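You operate a simulated robot arm through the tools that you are given. There is no shell and no other tool.

Carry out the task below with a simulated robot arm. There is one attempt and no reset: what you move stays moved.

Task
Put things in order on the top of the end table. At the end: the teal shade meter stands where the blue brush stood; the brown shade block (marked "DARK") from the top of the end table stands where the teal shade meter stood; the clear cup stands where the brown shade block stood; the blue brush from the top of the end table stands on top of the white paper liner; whatever was shut is shut again. Leave all else as you found it, and nothing knocked over.

The check looks at the end state, three seconds after you hand in, the way a careful person would. Anything else that was tipped, shoved, dropped, spilled or broken makes it a failure.

Robot
A 6-joint arm with a two-finger parallel gripper, fixed in place. Base frame: the origin is at the foot of the arm, x ahead of it, y to its left, z up; the work surface is at about z = 0.86. Readings come in m, rad, newtons and seconds.
With the tool pointing down near the work surface it reaches from about 0.26 to 0.68 m from the base axis. Its first joint turns from -1.152 to 1.152 rad. Payload 2.9 kg.
The TCP is the grasp point between the finger pads, 0.03 m short of the fingertips. In the tool frame z runs along the fingers and y along their closing line. Largest opening 0.11 m; finger width 0.02, thickness 0.01; the body of the gripper, 0.048 by 0.112 m, starts 0.055 m behind the TCP.
Orientation is that of the tool frame in the base frame, as a unit quaternion [w, x, y, z]. With the fingers straight down and closing along the base's y, the tool's x points along the base's -x, its y along +y and its z along -z.

Tools
- The arm moves only by the tool servo_tool. Its argument "moves" is a list that holds one entry, the list of rows, each a list of 6 numbers: the shift along the tool's x, y, z in units of 40 mm (1.0 is 40 mm), then the turn, a rotation vector about the tool's x, y, z in units of 5 degrees (1.0 is 5 degrees). In form: [[[x, y, z, rx, ry, rz], ...]]. A call has 1 to 20 rows; each row shifts and turns the commanded pose from where the row before left it, along the tool's axes as they then stand. "hand" is the finger opening in m, from 0 to 0.11, set as the call begins (left out, the last holds). A call with a number of a shift or a turn outside -1 to 1 is refused whole. Rows are played at 5 a second. More than 0.05 m and 0.15 rad between two rows, or a gripper value outside its range, and nothing of the call is played. Where a pose cannot be reached the arm comes as near as it can. A force on the tool above 40 N (or 10 N above the force at the start of the call, whichever is more), or a blocked arm, ends the call early, and 0.2 s more pass. Each finger travels about 0.108 m/s and halts on what it meets, pressing with about 25 N; the grip force reading is that of the motor and also rises with nothing between the fingers. The clock runs only during rows and for 0.2 s after the last one: add rows that do not move to give the fingers time. It gives the time, the measured TCP pose, the force on the tool (base axes), the opening and the grip force at its end, in the units of the frame above (readings bear some noise), with the torque about the TCP (base axes, N m) and any sound that the robot's microphone picked up.
- Cameras (640 x 400 px; columns grow to the right, rows downward): "scene" is fixed at [0.0919, 0.4656, 1.3867]; the picture's right is [-0.55, -0.84, 0.00], its down [-0.51, 0.34, -0.79] and it looks along [0.66, -0.43, -0.61] (base axes); focal length 339 px, centre (320, 200). "wrist" rides on the gripper at [0.072, 0.017, -0.103] in the tool frame; the picture's right is [-0.23, 0.97, 0.00], its down [-0.76, -0.18, -0.62] and it looks along [-0.61, -0.14, 0.78] (tool axes); focal length 222 px, centre (320, 200).
- snapshot(camera): a new picture of that camera. It takes no simulated time.
- locate(camera, pixels): there is no depth. For up to 12 entries [column, row, z] of the newest picture of that camera ("zoom" is the newest enlarged one), the place [x, y] in the base frame at which the ray of that pixel passes the height z, good to about 0.002 m, but the place of the scene camera against the robot may be out by one fixed shift of up to 0.018 m in any direction. It takes no simulated time.
- zoom(camera, box): a new picture of the part [left, top, right, bottom] of that camera's present view, enlarged. It takes no simulated time.
- hand_in(): hands the job in; it is judged then, once.

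Open the gripper and draw the arm clear of the work before you hand the job in, unless the task says otherwise.

The tools are called after "Emit:" as a command line: name --argument value ..., lists and objects as JSON in quotes. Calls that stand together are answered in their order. servo_tool: Moves the arm, as the interface text tells. Its arguments: {"type":"object","properties":{"moves":{"type":"array","items":{"type":"array","items":{"type":"array","items":{"type":"number"}}}},"hand":{"type":"number"}},"required":["moves"]} The other tools are called the same way: snapshot (camera) takes a picture; locate (camera, pixels) gives the place at which the rays of pixels pass given heights; zoom (camera, box) takes an enlarged picture of a part of a camera's view; hand_in () hands the job in.

At the start:

```text
time_s: 0.0
tool_pos: [0.4547, 0.1461, 1.0992]
ee_rot: [0.001, 0.0, 1.0, 0.0]
contact_force: [0.0, 0.9, 0.3]
torque: [0.01, 0.02, 0.0]
opening: 0.1099
grasp_force: 0.0
```

scene: 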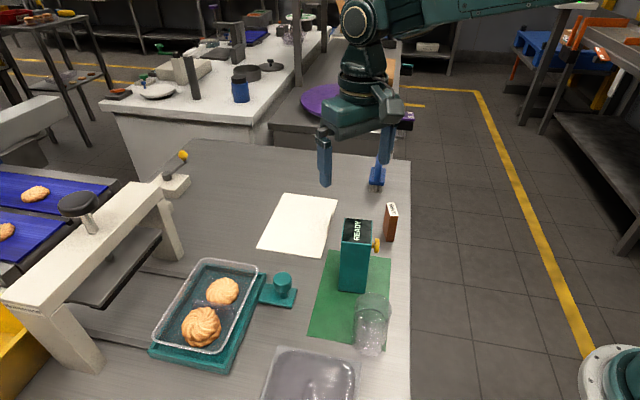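
wrist: 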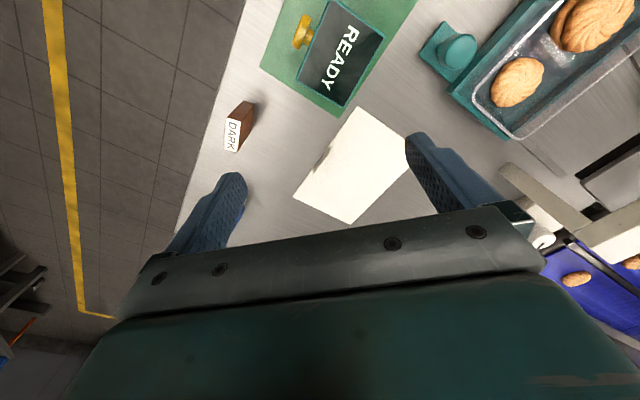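

The scene picture shows the white liner near (298,225), the teal "READY" meter near (355,255), the brown block near (390,222), the cup near (370,325) and something blue near (377,178). I zoom in to see details.

Emit:
zoom --camera "scene" --box '[240, 140, 440, 265]'

Emit:
zoom --camera "scene" --box '[240, 260, 440, 385]'

```text
3.20 times, centred on (340, 202) of scene
```

zoom: 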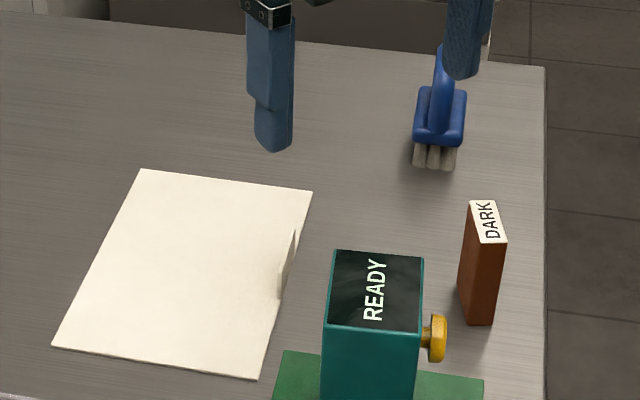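

```text
3.20 times, centred on (340, 322) of scene
```

zoom: 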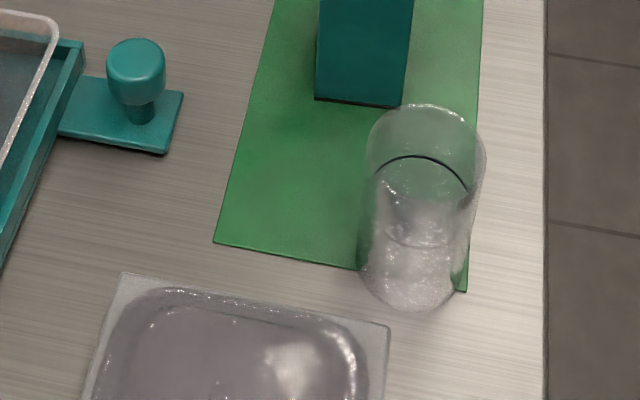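

The brush stands bristles-down near scene pixel (377,183), the liner has some flap or tab on its right edge near (330,222), and the cup seems to hold something. I locate the main features in both cameras.

Emit:
locate --camera "scene" --pixels '[[284, 193, 0.86], [338, 199, 0.86], [320, 258, 0.86], [256, 248, 0.86], [384, 241, 0.86], [394, 241, 0.86], [340, 291, 0.86], [366, 293, 0.86], [370, 192, 0.86], [382, 193, 0.86], [370, 350, 0.86], [410, 160, 0.86]]'

Emit:
locate --camera "wrist" --pixels '[[293, 194, 0.86], [350, 223, 0.86], [412, 143, 0.86], [357, 106, 0.86], [256, 103, 0.86], [244, 145, 0.86], [295, 80, 0.86], [344, 106, 0.86], [261, 68, 0.86], [335, 116, 0.86], [417, 0, 0.86], [418, 58, 0.86]]'

Emit:
zoom --camera "wrist" --box '[200, 0, 440, 230]'

```text
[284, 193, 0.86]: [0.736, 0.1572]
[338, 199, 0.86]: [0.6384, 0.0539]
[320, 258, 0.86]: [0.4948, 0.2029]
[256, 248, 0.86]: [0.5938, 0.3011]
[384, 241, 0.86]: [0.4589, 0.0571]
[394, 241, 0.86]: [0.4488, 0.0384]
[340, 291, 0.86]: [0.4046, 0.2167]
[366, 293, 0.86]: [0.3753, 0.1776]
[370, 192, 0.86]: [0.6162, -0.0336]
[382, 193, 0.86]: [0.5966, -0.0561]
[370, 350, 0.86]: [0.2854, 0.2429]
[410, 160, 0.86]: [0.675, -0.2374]
```

```text
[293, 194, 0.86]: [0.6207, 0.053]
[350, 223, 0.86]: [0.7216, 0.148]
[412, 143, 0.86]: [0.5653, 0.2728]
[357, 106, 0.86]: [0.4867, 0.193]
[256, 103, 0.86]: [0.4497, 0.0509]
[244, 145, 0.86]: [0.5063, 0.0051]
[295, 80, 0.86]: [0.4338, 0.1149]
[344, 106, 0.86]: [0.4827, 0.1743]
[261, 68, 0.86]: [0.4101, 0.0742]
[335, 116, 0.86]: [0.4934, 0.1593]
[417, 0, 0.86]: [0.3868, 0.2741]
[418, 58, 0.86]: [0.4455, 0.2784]
```

```text
1.74 times, centred on (320, 115) of wrist
```

zoom: 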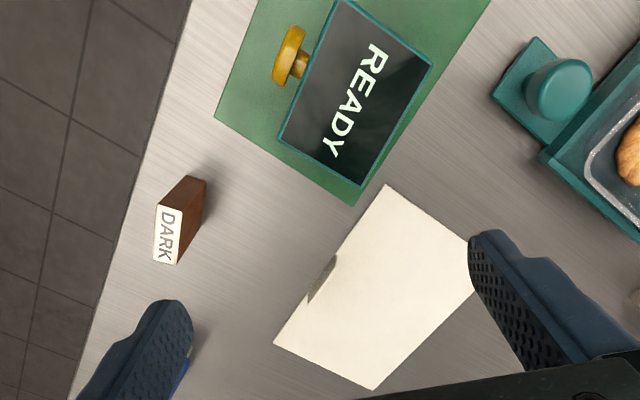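

The wrist picture shows the liner with a dark flap mark near (322,167) and the meter with its yellow knob near (303,32). The scene camera reads roughly 0.013 m further in x than the wrist one. I raise the arm and draw it back for a better overview of the brush and liner.

Emit:
servo_tool --moves '[[[0.6, -0.3, -0.7, 0, 0, 0], [0.6, -0.3, -0.7, 0, 0, 0], [0.6, -0.3, -0.7, 0, 0, 0], [0.6, -0.3, -0.7, 0, 0, 0], [0, 0, 0, 0, 0, 0]]]' --hand 0.11

```text
time_s: 1.2
tool_pos: [0.3594, 0.0972, 1.209]
ee_rot: [0.0, 0.0, 1.0, 0.001]
contact_force: [0.2, -0.3, 0.1]
torque: [-0.01, -0.02, 0.0]
opening: 0.1099
grasp_force: 0.0
```

The arm is now at (0.359, 0.097, 1.209); I take both pictures.

Emit:
snapshot --camera "wrist"

Emit:
snapshot --camera "scene"

```text
taken
```

wrist: 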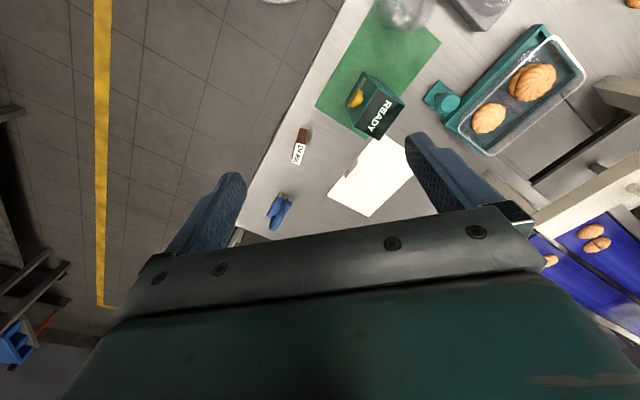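

```text
taken
```

scene: 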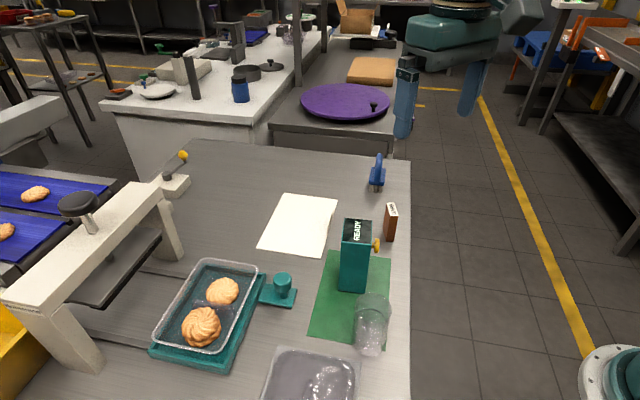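

Now the whole table is visible, with the brush unobstructed at scene (377,173). I zoom both pictures for details.

Emit:
zoom --camera "scene" --box '[310, 140, 420, 250]'

Emit:
zoom --camera "wrist" --box '[230, 60, 430, 240]'

Emit:
zoom --camera "scene" --box '[320, 270, 420, 370]'

```text
3.64 times, centred on (365, 195) of scene
```

zoom: 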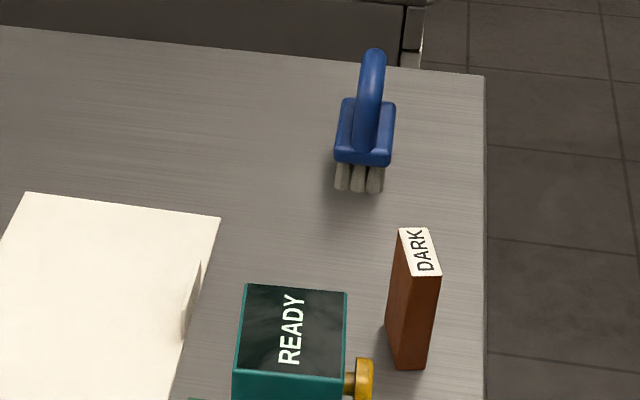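

```text
2.22 times, centred on (330, 150) of wrist
```

zoom: 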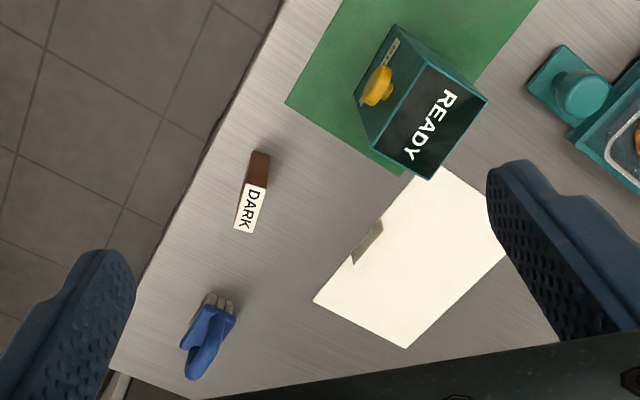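

```text
4.00 times, centred on (370, 320) of scene
```

zoom: 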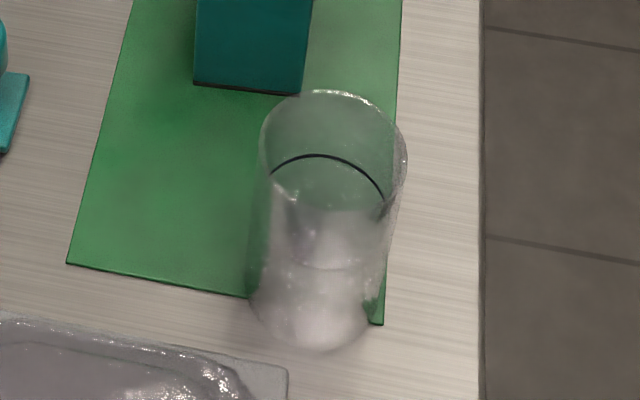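

The brush has an arched blue handle, its plane seen edge-on by the scene camera; the cup looks half filled with a dark ring line at scene (365,300). I move in closer to the brush for a better view.

Emit:
servo_tool --moves '[[[-0.3, -0.7, 0.7, 0, 0, 0], [-0.3, -0.7, 0.7, 0, 0, 0], [-0.3, -0.7, 0.7, 0, 0, 0], [-0.3, -0.7, 0.7, 0, 0, 0], [-0.3, -0.7, 0.7, 0, 0, 0], [0, 0, 0, 0, 0, 0]]]'

Emit:
snapshot --camera "wrist"

Emit:
zoom --camera "wrist" --box '[230, 60, 430, 240]'

```text
time_s: 2.6
tool_pos: [0.4163, -0.0379, 1.0651]
ee_rot: [0.0, 0.0, 1.0, 0.0]
contact_force: [0.5, -0.4, -0.1]
torque: [-0.01, 0.0, -0.01]
opening: 0.11
grasp_force: 0.1
```

```text
taken
```

wrist: 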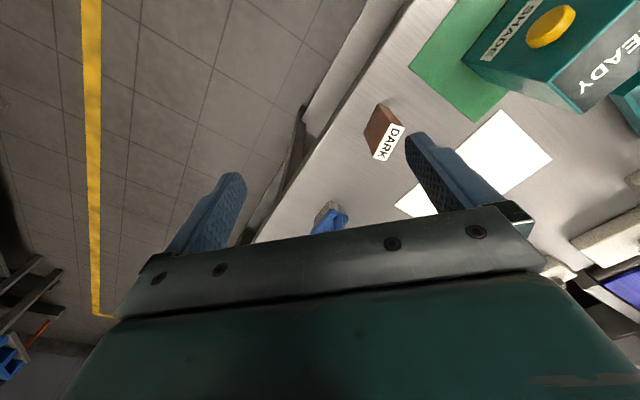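

```text
2.22 times, centred on (330, 150) of wrist
```

zoom: 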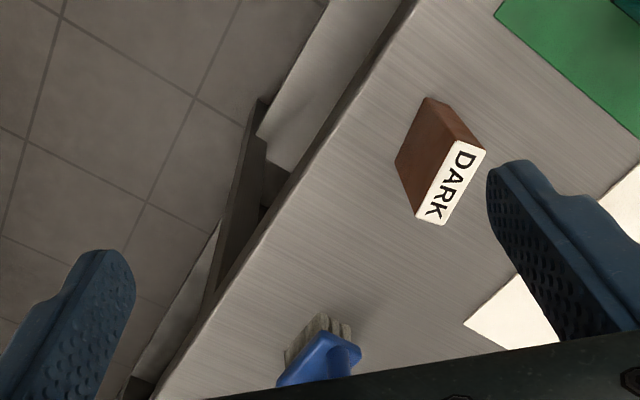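

The gripper body hides the brush at the bottom, so I move forward to be nearly above it.

Emit:
servo_tool --moves '[[[-0.9, -0.05, -0.2, 0, 0, 0], [-0.9, -0.05, -0.2, 0, 0, 0], [-0.9, -0.05, -0.2, 0, 0, 0], [-0.9, -0.05, -0.2, 0, 0, 0], [0, 0, 0, 0, 0, 0]]]'

Emit:
snapshot --camera "wrist"

Emit:
zoom --camera "wrist" --box '[230, 40, 430, 220]'

```text
time_s: 3.8
tool_pos: [0.5601, -0.0498, 1.1004]
ee_rot: [0.0, 0.0, 1.0, 0.0]
contact_force: [0.6, 0.8, 0.0]
torque: [0.01, 0.02, 0.0]
opening: 0.1101
grasp_force: 0.1
```

```text
taken
```

wrist: 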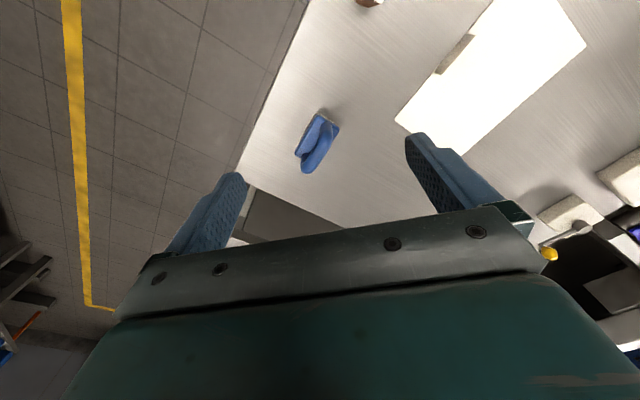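

```text
2.22 times, centred on (330, 130) of wrist
```

zoom: 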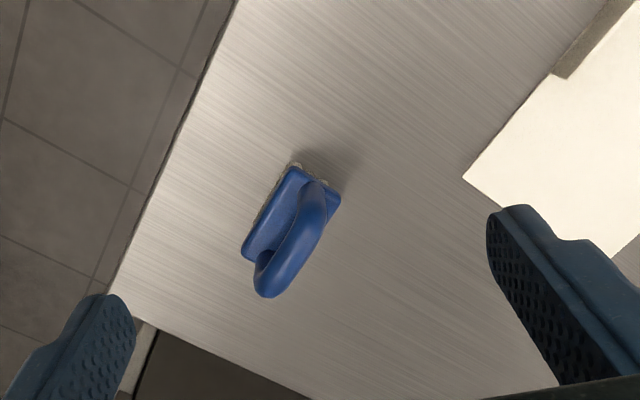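

The brush body runs from (305,175) to (250,255) in this zoom, with the handle loop rising along it. I locate these points at several heights in the zoomed picture.

Emit:
locate --camera "zoom" --pixels '[[297, 167, 0.86], [297, 167, 0.89], [341, 200, 0.89], [242, 247, 0.89], [268, 297, 0.92], [268, 297, 0.94], [322, 185, 0.92], [290, 245, 0.93], [240, 0, 0.86], [110, 300, 0.86], [463, 178, 0.86], [553, 75, 0.86]]'

Emit:
snapshot --camera "scene"

Emit:
zoom --camera "scene" --box '[340, 140, 420, 190]'

```text
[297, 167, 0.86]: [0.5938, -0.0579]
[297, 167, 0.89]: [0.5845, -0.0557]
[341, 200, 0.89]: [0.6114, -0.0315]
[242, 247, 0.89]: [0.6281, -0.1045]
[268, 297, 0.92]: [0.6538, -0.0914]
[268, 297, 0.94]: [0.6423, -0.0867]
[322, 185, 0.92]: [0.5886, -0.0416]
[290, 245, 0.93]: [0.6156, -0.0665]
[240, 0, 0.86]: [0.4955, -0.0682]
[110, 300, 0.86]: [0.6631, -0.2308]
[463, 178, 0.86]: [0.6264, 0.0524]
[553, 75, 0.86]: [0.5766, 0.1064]
```

```text
taken
```

scene: 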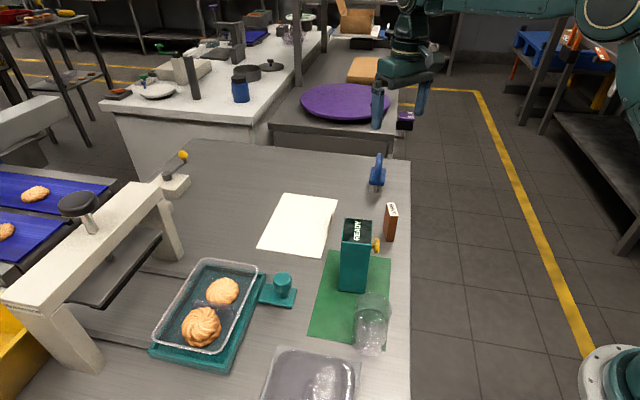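

```text
8.00 times, centred on (380, 165) of scene
```

zoom: 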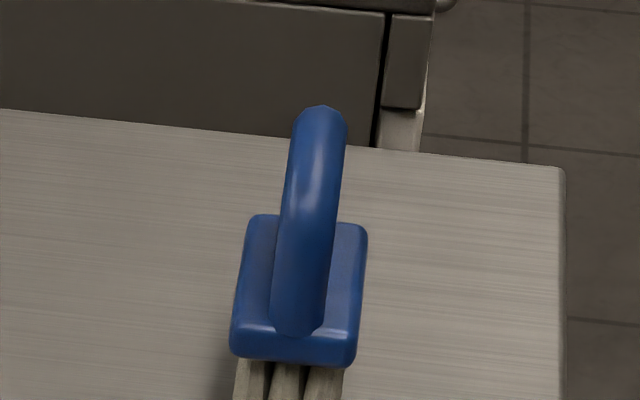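

The table edges run at about -45° in the base frame and the brush body is about 65 x 36 mm with its long axis parallel to them. I locate scene pixels at several heights to triangulate body and handle heights.

Emit:
locate --camera "scene" --pixels '[[380, 153.5, 0.92], [380, 153.5, 0.94], [380, 153.5, 0.96], [369, 184, 0.88], [369, 184, 0.89], [369, 184, 0.9], [384, 185, 0.88], [384, 185, 0.89], [384, 185, 0.9], [371, 167.5, 0.89], [386, 169, 0.89], [386, 169, 0.9]]'

Emit:
locate --camera "zoom" --pixels '[[232, 345, 0.88], [354, 358, 0.88], [364, 230, 0.89], [364, 230, 0.9], [250, 216, 0.89], [250, 216, 0.9], [240, 325, 0.89], [240, 325, 0.9], [356, 338, 0.89], [356, 338, 0.9], [320, 108, 0.94], [320, 108, 0.95]]'

```text
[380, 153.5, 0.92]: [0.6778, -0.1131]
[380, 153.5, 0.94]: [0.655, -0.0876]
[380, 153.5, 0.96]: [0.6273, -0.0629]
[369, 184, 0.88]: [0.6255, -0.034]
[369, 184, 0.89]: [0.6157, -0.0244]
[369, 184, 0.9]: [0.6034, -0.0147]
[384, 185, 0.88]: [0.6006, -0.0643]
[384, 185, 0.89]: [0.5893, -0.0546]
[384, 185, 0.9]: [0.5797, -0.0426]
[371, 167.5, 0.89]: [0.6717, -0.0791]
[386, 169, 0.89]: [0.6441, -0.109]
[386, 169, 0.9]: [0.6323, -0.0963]
```

```text
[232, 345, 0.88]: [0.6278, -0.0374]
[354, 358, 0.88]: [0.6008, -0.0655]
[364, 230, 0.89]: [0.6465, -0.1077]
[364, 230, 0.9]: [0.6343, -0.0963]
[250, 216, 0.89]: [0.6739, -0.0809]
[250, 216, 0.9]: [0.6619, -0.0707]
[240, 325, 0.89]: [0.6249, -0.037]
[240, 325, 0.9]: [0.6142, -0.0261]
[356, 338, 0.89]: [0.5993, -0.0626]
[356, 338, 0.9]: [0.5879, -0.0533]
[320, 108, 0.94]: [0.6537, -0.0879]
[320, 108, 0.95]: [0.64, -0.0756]
```

By triangulation the brush body centre is about (0.619, -0.070), with the handle top near z = 0.95. I move above it and turn the tool 45° so the fingers close across the short axis of the brush.

Emit:
servo_tool --moves '[[[-0.49, -0.17, 0.2, 0, 0, 0], [-0.49, -0.17, 0.2, 0, 0, 0], [-0.49, -0.17, 0.2, 0, 0, 0], [0, 0, 0, 0, 0, 1], [0, 0, 0, 0, 0, 1], [0, 0, 0, 0, 0, 1], [0, 0, 0, 0, 0, 1], [0, 0, 0, 0, 0, 1], [0, 0, 0, 0, 0, 1], [0, 0, 0, 0, 0, 1], [0, 0, 0, 0, 0, 1], [0, 0, 0, 0, 0, 1], [0, 0, 0, 0, 0, 0]]]'

Emit:
snapshot --camera "wrist"

Emit:
zoom --camera "wrist" --box '[230, 40, 430, 220]'

```text
time_s: 6.6
tool_pos: [0.6209, -0.0692, 1.0777]
ee_rot: [0.0, 0.383, 0.924, 0.0]
contact_force: [0.8, 0.5, -0.1]
torque: [0.0, -0.03, 0.01]
opening: 0.1101
grasp_force: 0.1
```

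```text
taken
```

wrist: 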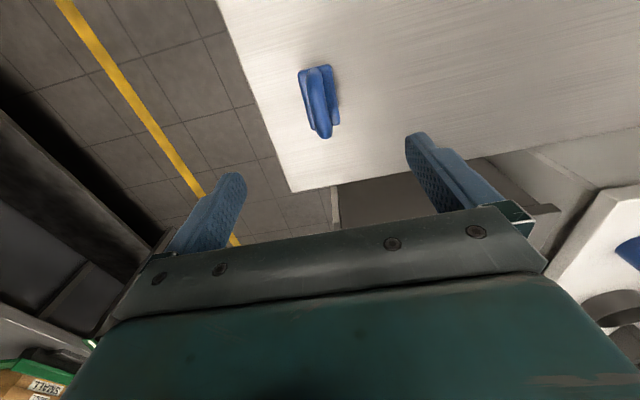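

```text
2.22 times, centred on (330, 130) of wrist
```

zoom: 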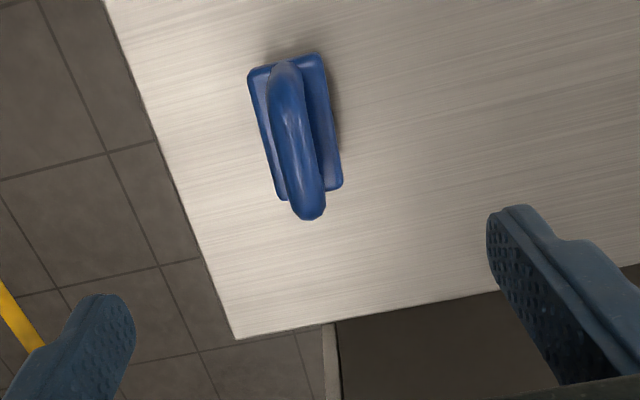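

Now the brush is clearly seen: body corners at zoom (250,72), (320,57), (340,185), (280,198), handle along the middle. I locate them at the likely heights.

Emit:
locate --camera "zoom" --pixels '[[250, 73, 0.893], [318, 57, 0.893], [341, 186, 0.893], [279, 199, 0.893], [283, 62, 0.9], [310, 218, 0.93], [310, 218, 0.94], [293, 140, 0.94], [293, 140, 0.95], [295, 218, 0.93], [326, 214, 0.93], [235, 339, 0.86]]'

```text
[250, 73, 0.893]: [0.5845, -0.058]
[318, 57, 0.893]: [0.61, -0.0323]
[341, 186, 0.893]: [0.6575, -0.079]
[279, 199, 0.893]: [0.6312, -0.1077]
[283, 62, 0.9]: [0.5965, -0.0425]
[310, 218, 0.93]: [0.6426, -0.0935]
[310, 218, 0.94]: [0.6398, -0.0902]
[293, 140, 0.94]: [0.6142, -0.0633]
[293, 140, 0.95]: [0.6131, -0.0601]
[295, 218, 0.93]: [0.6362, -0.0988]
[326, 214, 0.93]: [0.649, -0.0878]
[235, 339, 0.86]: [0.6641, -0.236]
```

The body centre comes to (0.621, -0.069), right under the TCP, and its axis agrees with the 45° turn. I descend with the fingers at 0.06 opening to put the pads around the handle at about z = 0.934.

Emit:
servo_tool --moves '[[[0, 0, 0.9, 0, 0, 0], [0, 0, 0.9, 0, 0, 0], [0, 0, 0.9, 0, 0, 0], [0, 0, 0.45, 0, 0, 0], [0, 0, 0.45, 0, 0, 0], [0, 0, 0, 0, 0, 0]]]' --hand 0.06

Emit:
snapshot --camera "wrist"

Emit:
zoom --camera "scene" --box '[330, 120, 430, 200]'

```text
time_s: 8.0
tool_pos: [0.6198, -0.0711, 0.9339]
ee_rot: [0.0, 0.382, 0.924, 0.0]
contact_force: [0.4, 0.2, 0.0]
torque: [0.01, 0.01, -0.01]
opening: 0.0599
grasp_force: 0.0
```

```text
taken
```

wrist: 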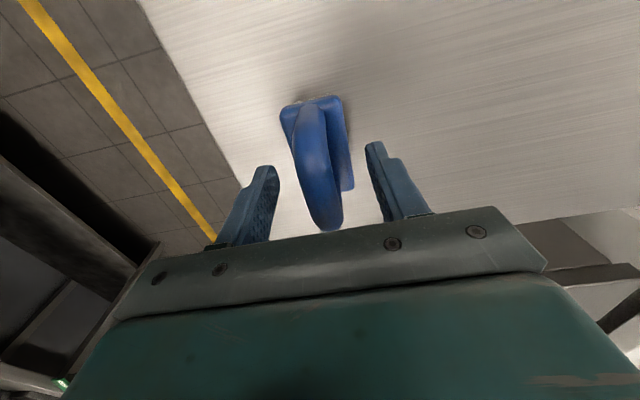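

```text
5.00 times, centred on (380, 160) of scene
```

zoom: 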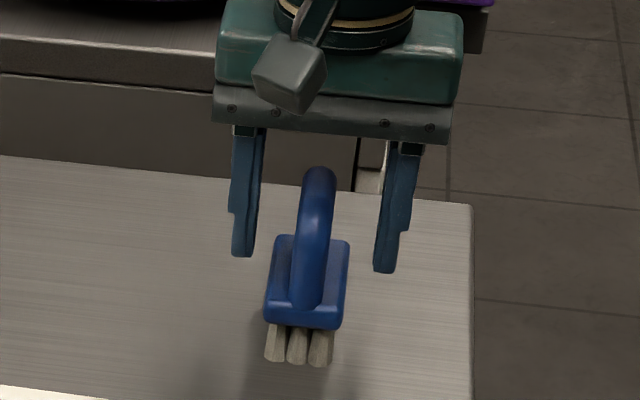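

The handle sits between the pads (pads at (262,195) and (385,180), handle at (320,190)). I close the fingers.

Emit:
servo_tool --moves '[[[0, 0, 0, 0, 0, 0], [0, 0, 0, 0, 0, 0], [0, 0, 0, 0, 0, 0], [0, 0, 0, 0, 0, 0]]]' --hand 0.0

Emit:
snapshot --camera "wrist"

```text
time_s: 9.0
tool_pos: [0.6215, -0.0707, 0.9333]
ee_rot: [0.0, 0.382, 0.924, 0.0]
contact_force: [0.2, 0.4, -0.1]
torque: [-0.01, 0.0, -0.02]
opening: 0.017
grasp_force: 25.1
```

```text
taken
```

wrist: 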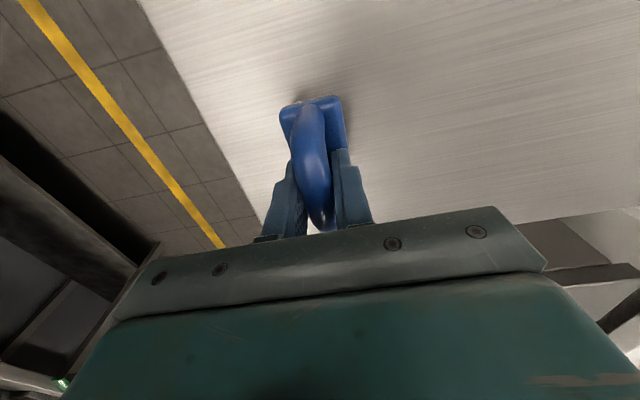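

The fingers hold the handle at 0.017 opening with 25 N. I lift straight up 0.1 m and look.

Emit:
servo_tool --moves '[[[0, 0, -0.3, 0, 0, 0], [0, 0, -0.6, 0, 0, 0], [0, 0, -0.8, 0, 0, 0], [0, 0, -0.8, 0, 0, 0], [0, 0, 0, 0, 0, 0]]]'

Emit:
snapshot --camera "scene"

Emit:
snapshot --camera "wrist"

```text
time_s: 10.2
tool_pos: [0.6223, -0.0684, 1.0361]
ee_rot: [0.0, 0.382, 0.924, 0.0]
contact_force: [0.7, 0.7, -1.8]
torque: [-0.01, -0.04, -0.02]
opening: 0.0172
grasp_force: 24.9
```

```text
taken
```

scene: 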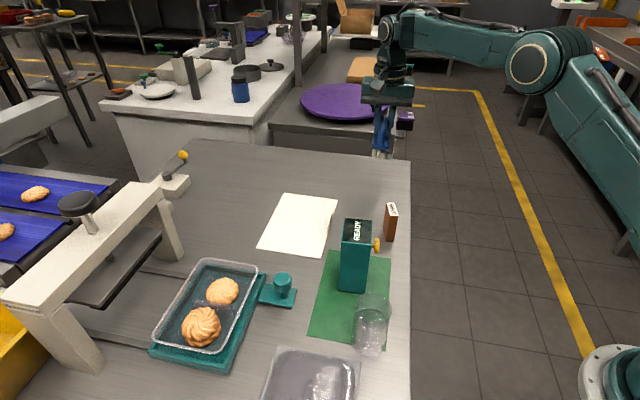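

```text
taken
```

wrist: 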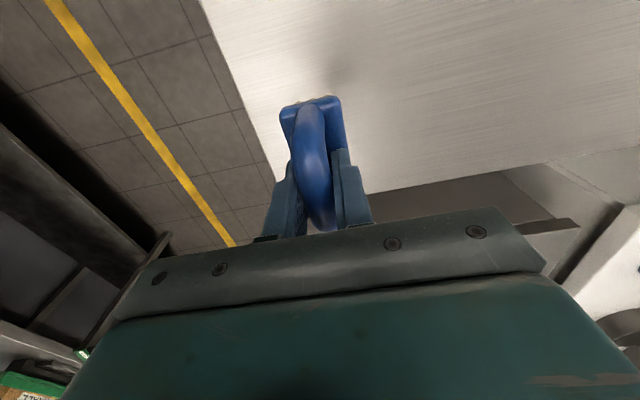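

The brush hangs steady (about 1.8 N). I carry it at z ≈ 1.036 over to above the liner centre near (0.604, 0.170).

Emit:
servo_tool --moves '[[[0.757, 0.651, 0, 0, 0, 0], [0.757, 0.651, 0, 0, 0, 0], [0.757, 0.651, 0, 0, 0, 0], [0.757, 0.651, 0, 0, 0, 0], [0.757, 0.651, 0, 0, 0, 0], [0.757, 0.651, 0, 0, 0, 0], [0, 0, 0, 0, 0, 0], [0, 0, 0, 0, 0, 0]]]'

Emit:
snapshot --camera "scene"

Emit:
snapshot --camera "wrist"

```text
time_s: 12.0
tool_pos: [0.5999, 0.167, 1.0354]
ee_rot: [0.0, 0.383, 0.924, -0.001]
contact_force: [1.0, -0.2, -1.6]
torque: [0.0, 0.01, 0.06]
opening: 0.0171
grasp_force: 24.5
```

```text
taken
```

scene: 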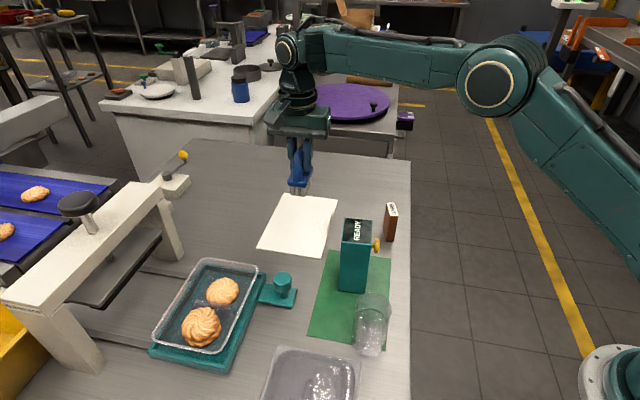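

```text
taken
```

wrist: 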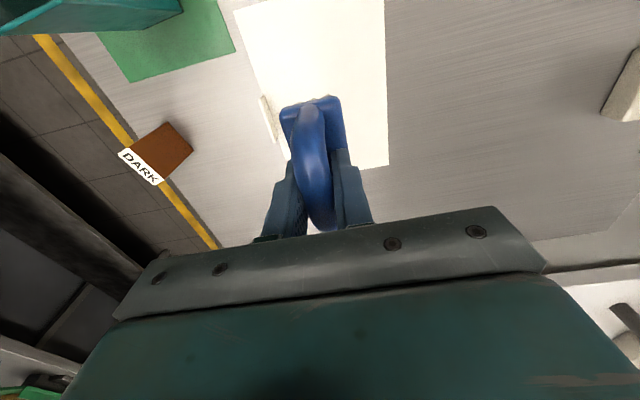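

The liner lies beneath: right edge at wrist (387,100), far corner (388,165), left edge through (250,80), flap at (268,118). I zoom and locate its edges.

Emit:
zoom --camera "wrist" --box '[220, 0, 420, 180]'

Emit:
locate --camera "wrist" --pixels '[[233, 10, 0.86], [388, 165, 0.86], [384, 0, 0.86], [250, 80, 0.86], [387, 100, 0.86], [262, 97, 0.86], [275, 140, 0.86], [384, 50, 0.86]]'

```text
2.22 times, centred on (320, 90) of wrist
```

zoom: 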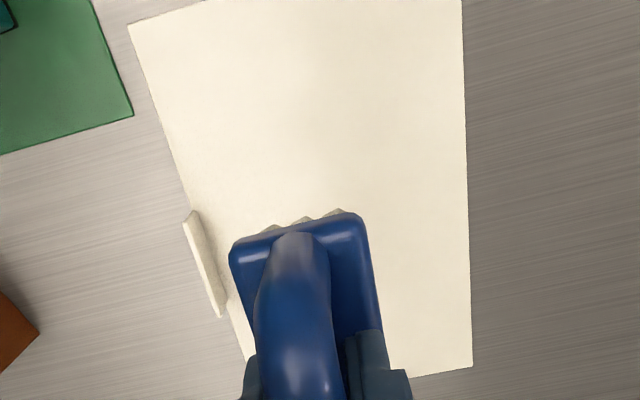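

```text
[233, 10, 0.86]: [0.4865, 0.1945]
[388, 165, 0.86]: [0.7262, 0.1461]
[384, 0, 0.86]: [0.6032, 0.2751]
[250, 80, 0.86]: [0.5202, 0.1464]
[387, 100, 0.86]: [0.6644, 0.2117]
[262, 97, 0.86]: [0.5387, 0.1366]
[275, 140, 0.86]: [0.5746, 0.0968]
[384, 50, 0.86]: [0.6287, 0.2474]
```

The liner spans corners about (0.487,0.195), (0.726,0.146), (0.623,0.053), so its centre is (0.606, 0.170). I shift slightly along tool y and descend to just above contact.

Emit:
servo_tool --moves '[[[0, 0.2, 0.7, 0, 0, 0], [0, 0, 0.7, 0, 0, 0], [0, 0, 0.5, 0, 0, 0], [0, 0, 0.3, 0, 0, 0], [0, 0, 0.15, 0, 0, 0], [0, 0, 0, 0, 0, 0]]]'

Emit:
zoom --camera "scene" --box '[240, 120, 400, 260]'

```text
time_s: 13.4
tool_pos: [0.6073, 0.1748, 0.9401]
ee_rot: [0.0, 0.383, 0.924, -0.001]
contact_force: [-0.7, 0.0, -1.5]
torque: [0.06, 0.01, 0.01]
opening: 0.0174
grasp_force: 25.1
```

```text
2.86 times, centred on (320, 190) of scene
```

zoom: 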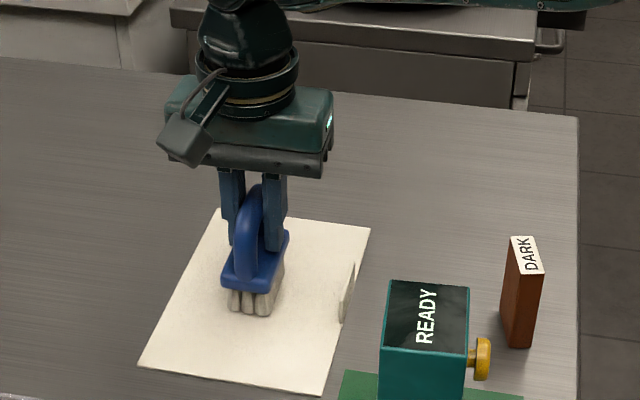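

The brush is just above the liner with the bristles clear of the flap. I lower in small steps and watch the force.

Emit:
servo_tool --moves '[[[0, 0, 0.05, 0, 0, 0], [0, 0, 0.05, 0, 0, 0], [0, 0, 0.03, 0, 0, 0], [0, 0, 0, 0, 0, 0]]]'

```text
time_s: 14.4
tool_pos: [0.6089, 0.1758, 0.9365]
ee_rot: [0.001, 0.382, 0.924, 0.001]
contact_force: [-1.9, 2.9, 14.8]
torque: [0.22, 0.25, -0.03]
opening: 0.0171
grasp_force: 25.0
```

Contact shows 14.8 N at z ≈ 0.9365, so the bristles stand on the liner. I ease up about 1 mm and then check the force before opening.

Emit:
servo_tool --moves '[[[0, 0, -0.025, 0, 0, 0], [0, 0, 0, 0, 0, 0]]]'

```text
time_s: 15.0
tool_pos: [0.6087, 0.1746, 0.9368]
ee_rot: [0.0, 0.382, 0.924, 0.0]
contact_force: [0.3, 2.6, 10.6]
torque: [0.02, 0.03, 0.05]
opening: 0.0171
grasp_force: 24.2
```

The force is down to 10.6 N; I ease up another 1 mm and then open the fingers to 0.06.

Emit:
servo_tool --moves '[[[0, 0, -0.03, 0, 0, 0], [0, 0, 0, 0, 0, 0]]]'

Emit:
servo_tool --moves '[[[0, 0, 0, 0, 0, 0], [0, 0, 0, 0, 0, 0], [0, 0, 0, 0, 0, 0]]]' --hand 0.06

Emit:
zoom --camera "scene" --box '[240, 120, 400, 260]'

Emit:
snapshot --camera "wrist"

```text
time_s: 15.6
tool_pos: [0.6074, 0.1744, 0.9364]
ee_rot: [0.0, 0.384, 0.923, -0.001]
contact_force: [1.1, -0.3, 5.0]
torque: [-0.2, -0.15, 0.05]
opening: 0.0173
grasp_force: 25.1
```

```text
time_s: 16.4
tool_pos: [0.6092, 0.1757, 0.9367]
ee_rot: [0.0, 0.382, 0.924, 0.0]
contact_force: [0.7, -0.6, -1.1]
torque: [0.01, -0.03, -0.02]
opening: 0.0599
grasp_force: 0.0
```

```text
2.86 times, centred on (320, 190) of scene
```

zoom: 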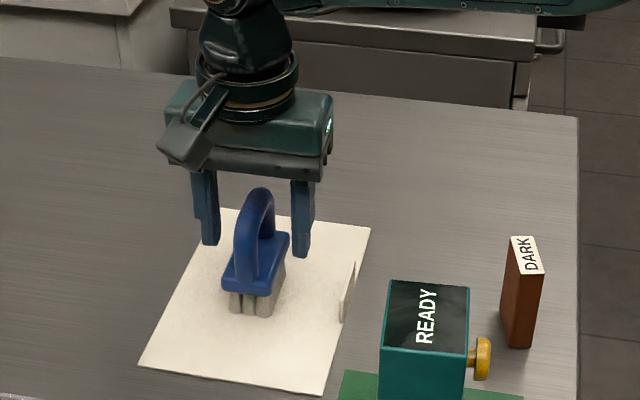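

```text
taken
```

wrist: 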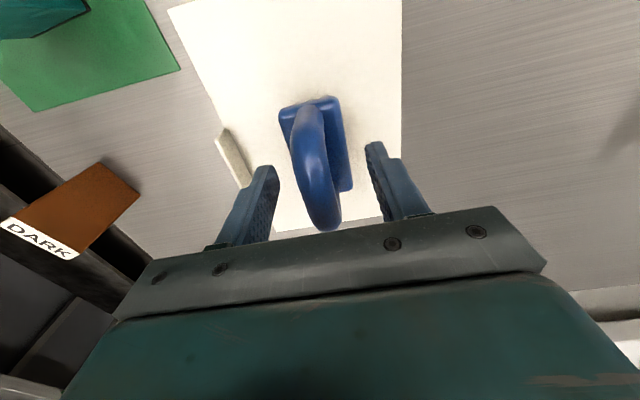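

The brush stands on the liner, released. I rise to about z = 1.12 and then move over toward the meter for a look.

Emit:
servo_tool --moves '[[[0, 0, -0.4, 0, 0, 0], [0, 0, -0.9, 0, 0, 0], [0, 0, -0.9, 0, 0, 0], [0, 0, -0.9, 0, 0, 0], [0, 0, -0.9, 0, 0, 0], [0, 0, -0.9, 0, 0, 0], [0, 0, 0, 0, 0, 0]]]'

Emit:
snapshot --camera "wrist"

Emit:
snapshot --camera "scene"

```text
time_s: 18.0
tool_pos: [0.6004, 0.1724, 1.1301]
ee_rot: [0.001, 0.383, 0.924, -0.001]
contact_force: [0.0, -0.1, 0.1]
torque: [0.04, 0.0, 0.02]
opening: 0.06
grasp_force: 0.1
out of reach, approached as far as the arm can: row 6
```

```text
taken
```

wrist: 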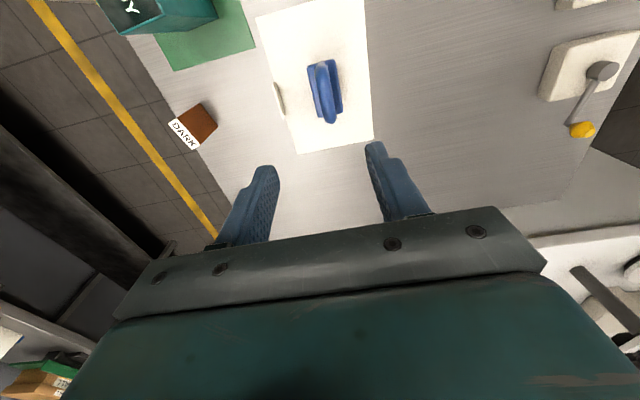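

```text
taken
```

scene: 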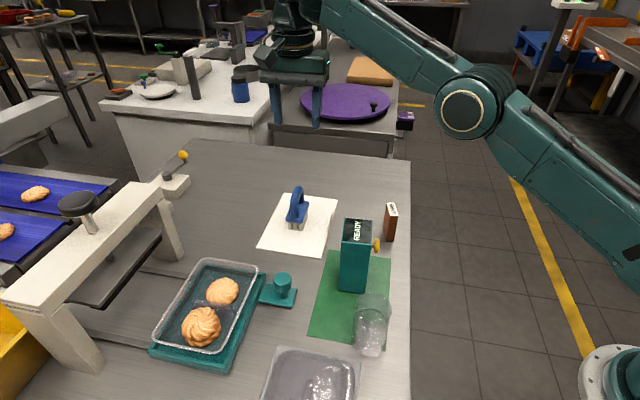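

The arm reached its upper limit there. I move toward the meter at (0.42, 0.15), keeping z ≈ 1.13.

Emit:
servo_tool --moves '[[[0.56, -0.715, 0, 0, 0, 0], [0.56, -0.715, 0, 0, 0, 0], [0.56, -0.715, 0, 0, 0, 0], [0.56, -0.715, 0, 0, 0, 0], [0.56, -0.715, 0, 0, 0, 0], [0, 0, 0, 0, 0, 0]]]' --hand 0.11

Emit:
snapshot --camera "wrist"

Emit:
zoom --camera "wrist" --box '[220, 0, 460, 200]'

```text
time_s: 19.4
tool_pos: [0.4184, 0.1483, 1.1313]
ee_rot: [0.0, 0.383, 0.924, 0.0]
contact_force: [-0.1, 0.9, 0.0]
torque: [-0.02, -0.02, -0.05]
opening: 0.1096
grasp_force: 0.1
```

```text
taken
```

wrist: 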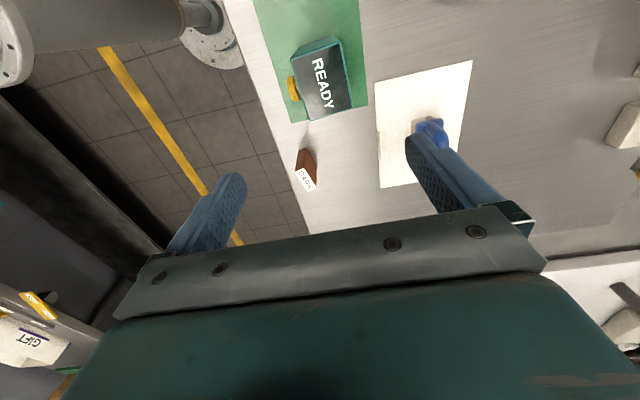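

```text
2.00 times, centred on (340, 100) of wrist
```

zoom: 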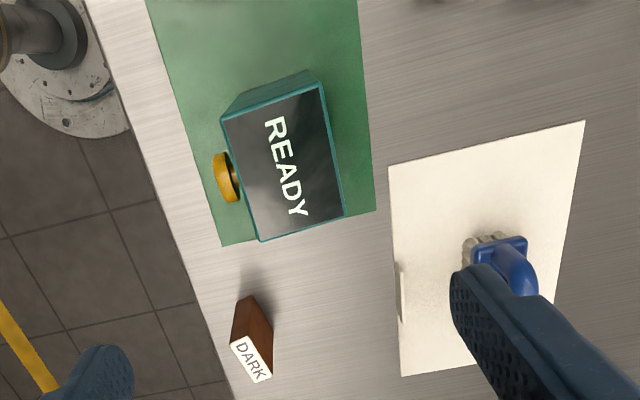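

The meter top corners appear at zoom (221,120), (318,86), (343,214), (260,241), knob at (227,177). I locate the top at several heights in both cameras to find its height.

Emit:
locate --camera "zoom" --pixels '[[221, 120, 0.97], [318, 86, 0.97], [343, 214, 0.97], [260, 241, 0.97], [221, 120, 0.99], [318, 86, 0.99], [343, 214, 0.99], [260, 241, 0.99], [306, 70, 0.862], [238, 93, 0.862], [222, 178, 0.93], [240, 296, 0.86]]'

Emit:
zoom --camera "scene" --box '[310, 200, 410, 300]'

```text
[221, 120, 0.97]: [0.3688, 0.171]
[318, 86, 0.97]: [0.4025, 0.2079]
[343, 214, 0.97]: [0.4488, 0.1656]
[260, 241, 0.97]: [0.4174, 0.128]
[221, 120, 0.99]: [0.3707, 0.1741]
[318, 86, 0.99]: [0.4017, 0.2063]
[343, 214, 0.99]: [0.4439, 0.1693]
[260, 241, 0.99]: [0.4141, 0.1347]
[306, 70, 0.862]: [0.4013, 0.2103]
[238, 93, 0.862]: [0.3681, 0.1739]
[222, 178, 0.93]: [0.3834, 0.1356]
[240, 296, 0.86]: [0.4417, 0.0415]
```

```text
4.00 times, centred on (360, 250) of scene
```

zoom: 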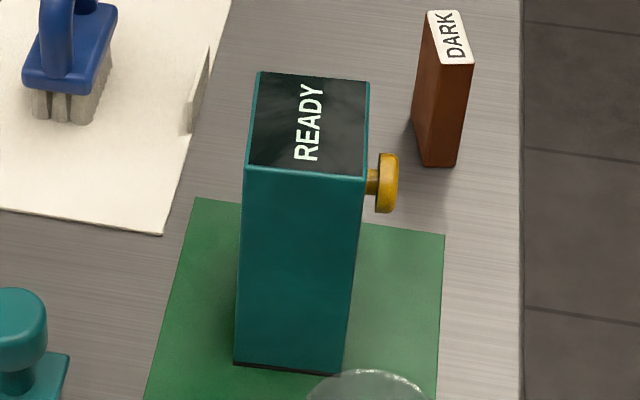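

The meter is about 50 x 64 mm with its top near z = 0.972; its knob is on the 64 mm face, so I will grip the two 50 mm faces. I turn the tool by -90° about its z for that and to view the cup.

Emit:
servo_tool --moves '[[[0, 0, 0, 0, 0, -1], [0, 0, 0, 0, 0, -1], [0, 0, 0, 0, 0, -1], [0, 0, 0, 0, 0, -1], [0, 0, 0, 0, 0, -1], [0, 0, 0, 0, 0, -1], [0, 0, 0, 0, 0, -1], [0, 0, 0, 0, 0, -1], [0, 0, 0, 0, 0, -1], [0, 0, 0, 0, 0, -1], [0, 0, 0, 0, 0, -1], [0, 0, 0, 0, 0, -1], [0, 0, 0, 0, 0, -1], [0, 0, 0, 0, 0, -1], [0, 0, 0, 0, 0, -1], [0, 0, 0, 0, 0, -1], [0, 0, 0, 0, 0, -1], [0, 0, 0, 0, 0, -1], [0, 0, 0, 0, 0, 0]]]'

Emit:
snapshot --camera "wrist"

Emit:
zoom --camera "wrist" --box '[220, 0, 460, 200]'

```text
time_s: 23.4
tool_pos: [0.4231, 0.1514, 1.1302]
ee_rot: [0.0, -0.384, 0.923, 0.0]
contact_force: [-0.4, 0.7, 0.1]
torque: [-0.01, -0.02, 0.01]
opening: 0.1103
grasp_force: 0.0
```

```text
taken
```

wrist: 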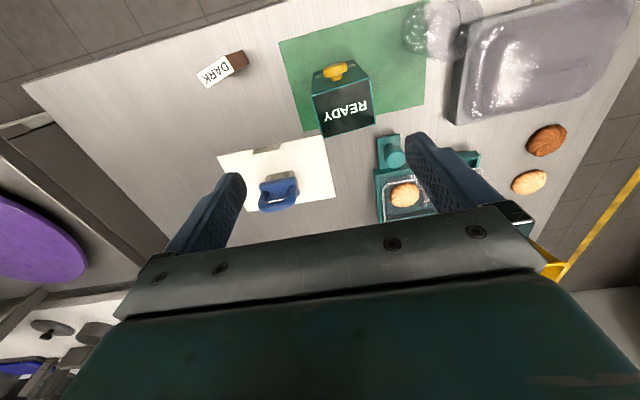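

```text
2.00 times, centred on (340, 100) of wrist
```

zoom: 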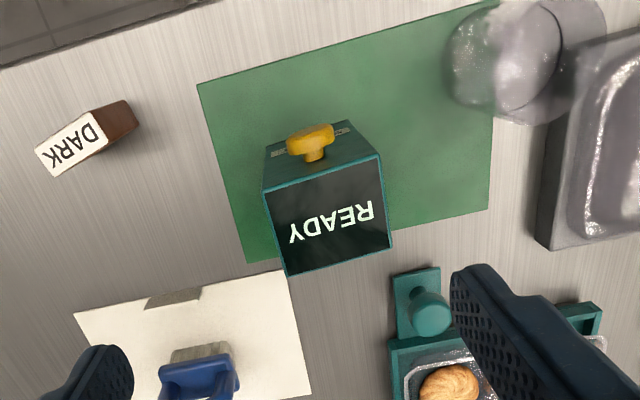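

The cup is visible at the upper right (zoom ~(510,60)) next to the grey tray, and the meter's knob face is toward the top. I locate the meter's corners, the cup and the block.

Emit:
locate --camera "zoom" --pixels '[[263, 193, 0.972], [381, 155, 0.972], [391, 250, 0.972], [287, 277, 0.972], [266, 147, 0.862], [346, 122, 0.862], [34, 152, 0.93], [92, 110, 0.93], [112, 137, 0.93], [57, 178, 0.93], [128, 100, 0.86], [138, 122, 0.86]]'

Emit:
zoom --camera "wrist" --box '[380, 0, 480, 90]'

```text
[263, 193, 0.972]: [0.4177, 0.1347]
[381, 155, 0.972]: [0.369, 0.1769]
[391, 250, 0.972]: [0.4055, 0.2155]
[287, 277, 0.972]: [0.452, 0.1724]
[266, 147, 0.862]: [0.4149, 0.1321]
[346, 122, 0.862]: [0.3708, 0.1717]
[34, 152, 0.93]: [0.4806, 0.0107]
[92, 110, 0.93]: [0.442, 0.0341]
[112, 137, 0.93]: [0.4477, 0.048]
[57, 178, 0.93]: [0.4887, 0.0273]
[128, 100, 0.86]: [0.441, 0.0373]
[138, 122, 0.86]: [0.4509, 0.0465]
```

```text
4.44 times, centred on (430, 45) of wrist
```

zoom: 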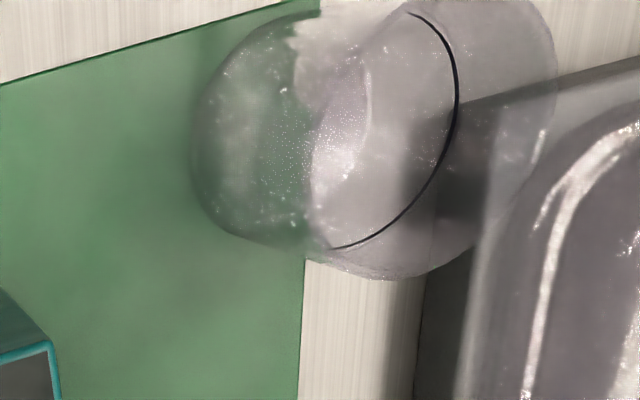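

From both views the meter's centre is about (0.408, 0.171), base 50 x 60 mm with long axis at -42.4° and top near z = 0.987. In the cup zoom the base circle seems centred near (300,130) and the rim near (425,140); I locate these at table and rim heights.

Emit:
locate --camera "zoom" --pixels '[[193, 140, 0.862], [300, 252, 0.862], [300, 130, 0.862], [425, 140, 0.95], [425, 140, 0.97], [425, 140, 0.99], [555, 100, 0.97], [390, 278, 0.97], [300, 260, 0.861], [555, 100, 0.99], [390, 278, 0.99], [0, 86, 0.861]]'

```text
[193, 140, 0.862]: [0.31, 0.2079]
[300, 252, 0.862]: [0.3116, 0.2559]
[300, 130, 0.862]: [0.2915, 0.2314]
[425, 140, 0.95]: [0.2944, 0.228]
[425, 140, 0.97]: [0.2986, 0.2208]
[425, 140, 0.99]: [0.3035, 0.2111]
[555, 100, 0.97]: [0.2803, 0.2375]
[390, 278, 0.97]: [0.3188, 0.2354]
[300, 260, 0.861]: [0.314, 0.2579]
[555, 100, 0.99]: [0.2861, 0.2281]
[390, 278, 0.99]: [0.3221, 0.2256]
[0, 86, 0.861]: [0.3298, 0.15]
```

The cup stands at about (0.292, 0.231) with its rim near z = 0.95, far enough from the fingers. I centre over the meter, correct the yaw by 2.5° and lower to z ≈ 1.05 for a check.

Emit:
servo_tool --moves '[[[-0.08, 0.61, 0, 0, 0, -0.5], [0, 0, 0.7, 0, 0, 0], [0, 0, 0.7, 0, 0, 0], [0, 0, 0.6, 0, 0, 0], [0, 0, 0, 0, 0, 0], [0, 0, 0, 0, 0, 0]]]' --hand 0.1

Emit:
snapshot --camera "wrist"

Emit:
zoom --camera "scene" --box '[270, 130, 430, 310]'

```text
time_s: 24.8
tool_pos: [0.4083, 0.1693, 1.0503]
ee_rot: [0.001, -0.403, 0.915, 0.0]
contact_force: [0.5, -0.2, -0.6]
torque: [0.01, 0.0, 0.0]
opening: 0.0999
grasp_force: 0.1
```

```text
taken
```

wrist: 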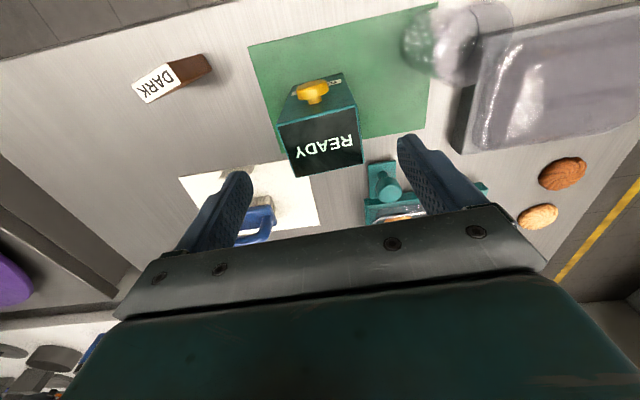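

```text
2.22 times, centred on (350, 220) of scene
```

zoom: 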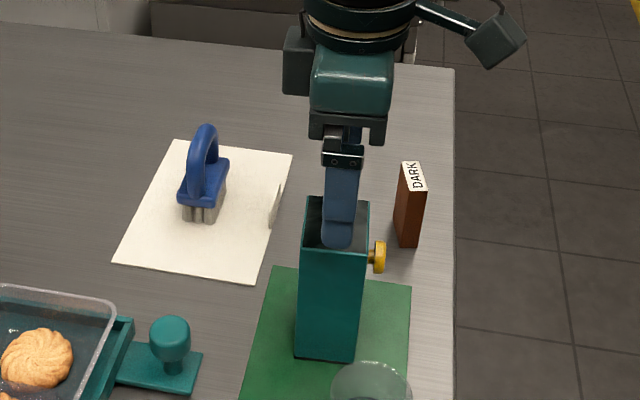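

The fingers hang on either side above the meter. I locate the top's corners in this closer view at z = 0.987 to confirm the centring.

Emit:
zoom --camera "wrist" --box '[250, 60, 410, 190]'

Emit:
locate --camera "wrist" --pixels '[[279, 123, 0.987], [357, 107, 0.987], [363, 165, 0.987], [293, 176, 0.987]]'

```text
3.08 times, centred on (330, 125) of wrist
```

zoom: 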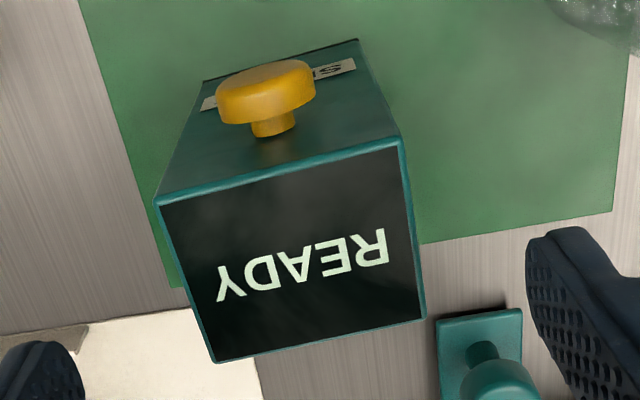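

```text
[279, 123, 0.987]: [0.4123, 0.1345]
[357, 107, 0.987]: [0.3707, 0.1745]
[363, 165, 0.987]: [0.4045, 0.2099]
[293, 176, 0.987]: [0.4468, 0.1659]
```

The centre reads (0.409, 0.171), within 2 mm of the TCP, and the edges are parallel to the fingers. I descend to z ≈ 0.945 around it.

Emit:
servo_tool --moves '[[[0, 0.04, 0.7, 0, 0, 0], [0, 0, 0.7, 0, 0, 0], [0, 0, 0.6, 0, 0, 0], [0, 0, 0.4, 0, 0, 0], [0, 0, 0.2, 0, 0, 0], [0, 0, 0, 0, 0, 0]]]'

Emit:
snapshot --camera "wrist"

Emit:
zoom --camera "scene" --box '[270, 130, 430, 310]'

```text
time_s: 26.2
tool_pos: [0.4057, 0.1713, 0.9455]
ee_rot: [-0.001, -0.402, 0.915, 0.0]
contact_force: [0.1, -0.2, 0.0]
torque: [-0.04, -0.02, -0.04]
opening: 0.0999
grasp_force: 0.1
```

```text
taken
```

wrist: 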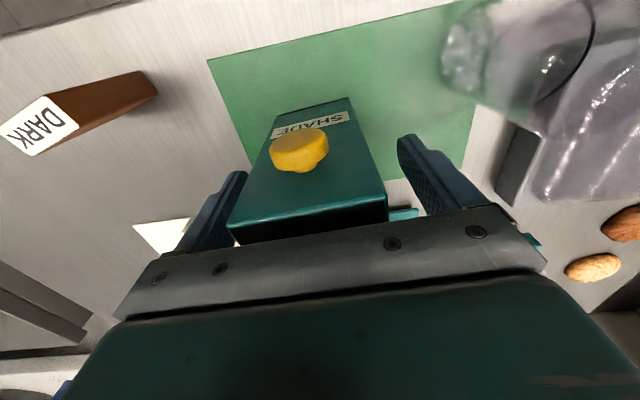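

```text
2.22 times, centred on (350, 220) of scene
```

zoom: 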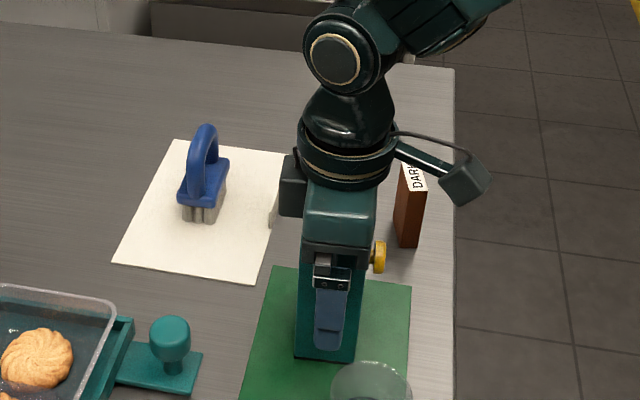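

The fingers straddle the meter; in the wrist view the left gap looks smaller than the right. I check by locating the visible top edge corners (229,228), (388,208) at z = 0.987 and the base corners.

Emit:
locate --camera "wrist" --pixels '[[229, 228, 0.985], [388, 208, 0.985], [278, 113, 0.862], [349, 98, 0.862]]'

Emit:
zoom --camera "wrist" --box '[180, 80, 460, 255]'

```text
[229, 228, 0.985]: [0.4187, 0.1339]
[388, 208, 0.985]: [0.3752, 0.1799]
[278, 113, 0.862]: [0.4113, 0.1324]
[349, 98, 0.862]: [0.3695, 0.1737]
```

```text
2.29 times, centred on (320, 168) of wrist
```

zoom: 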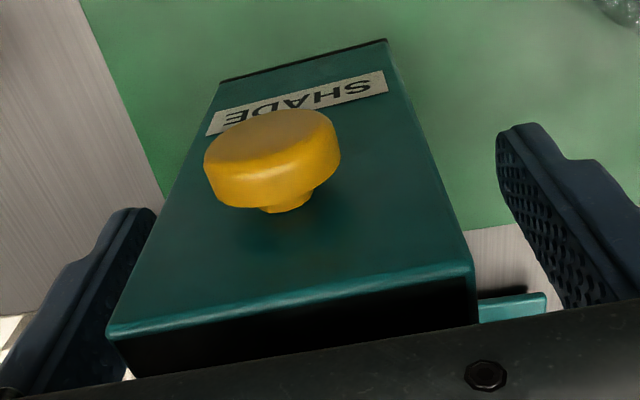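

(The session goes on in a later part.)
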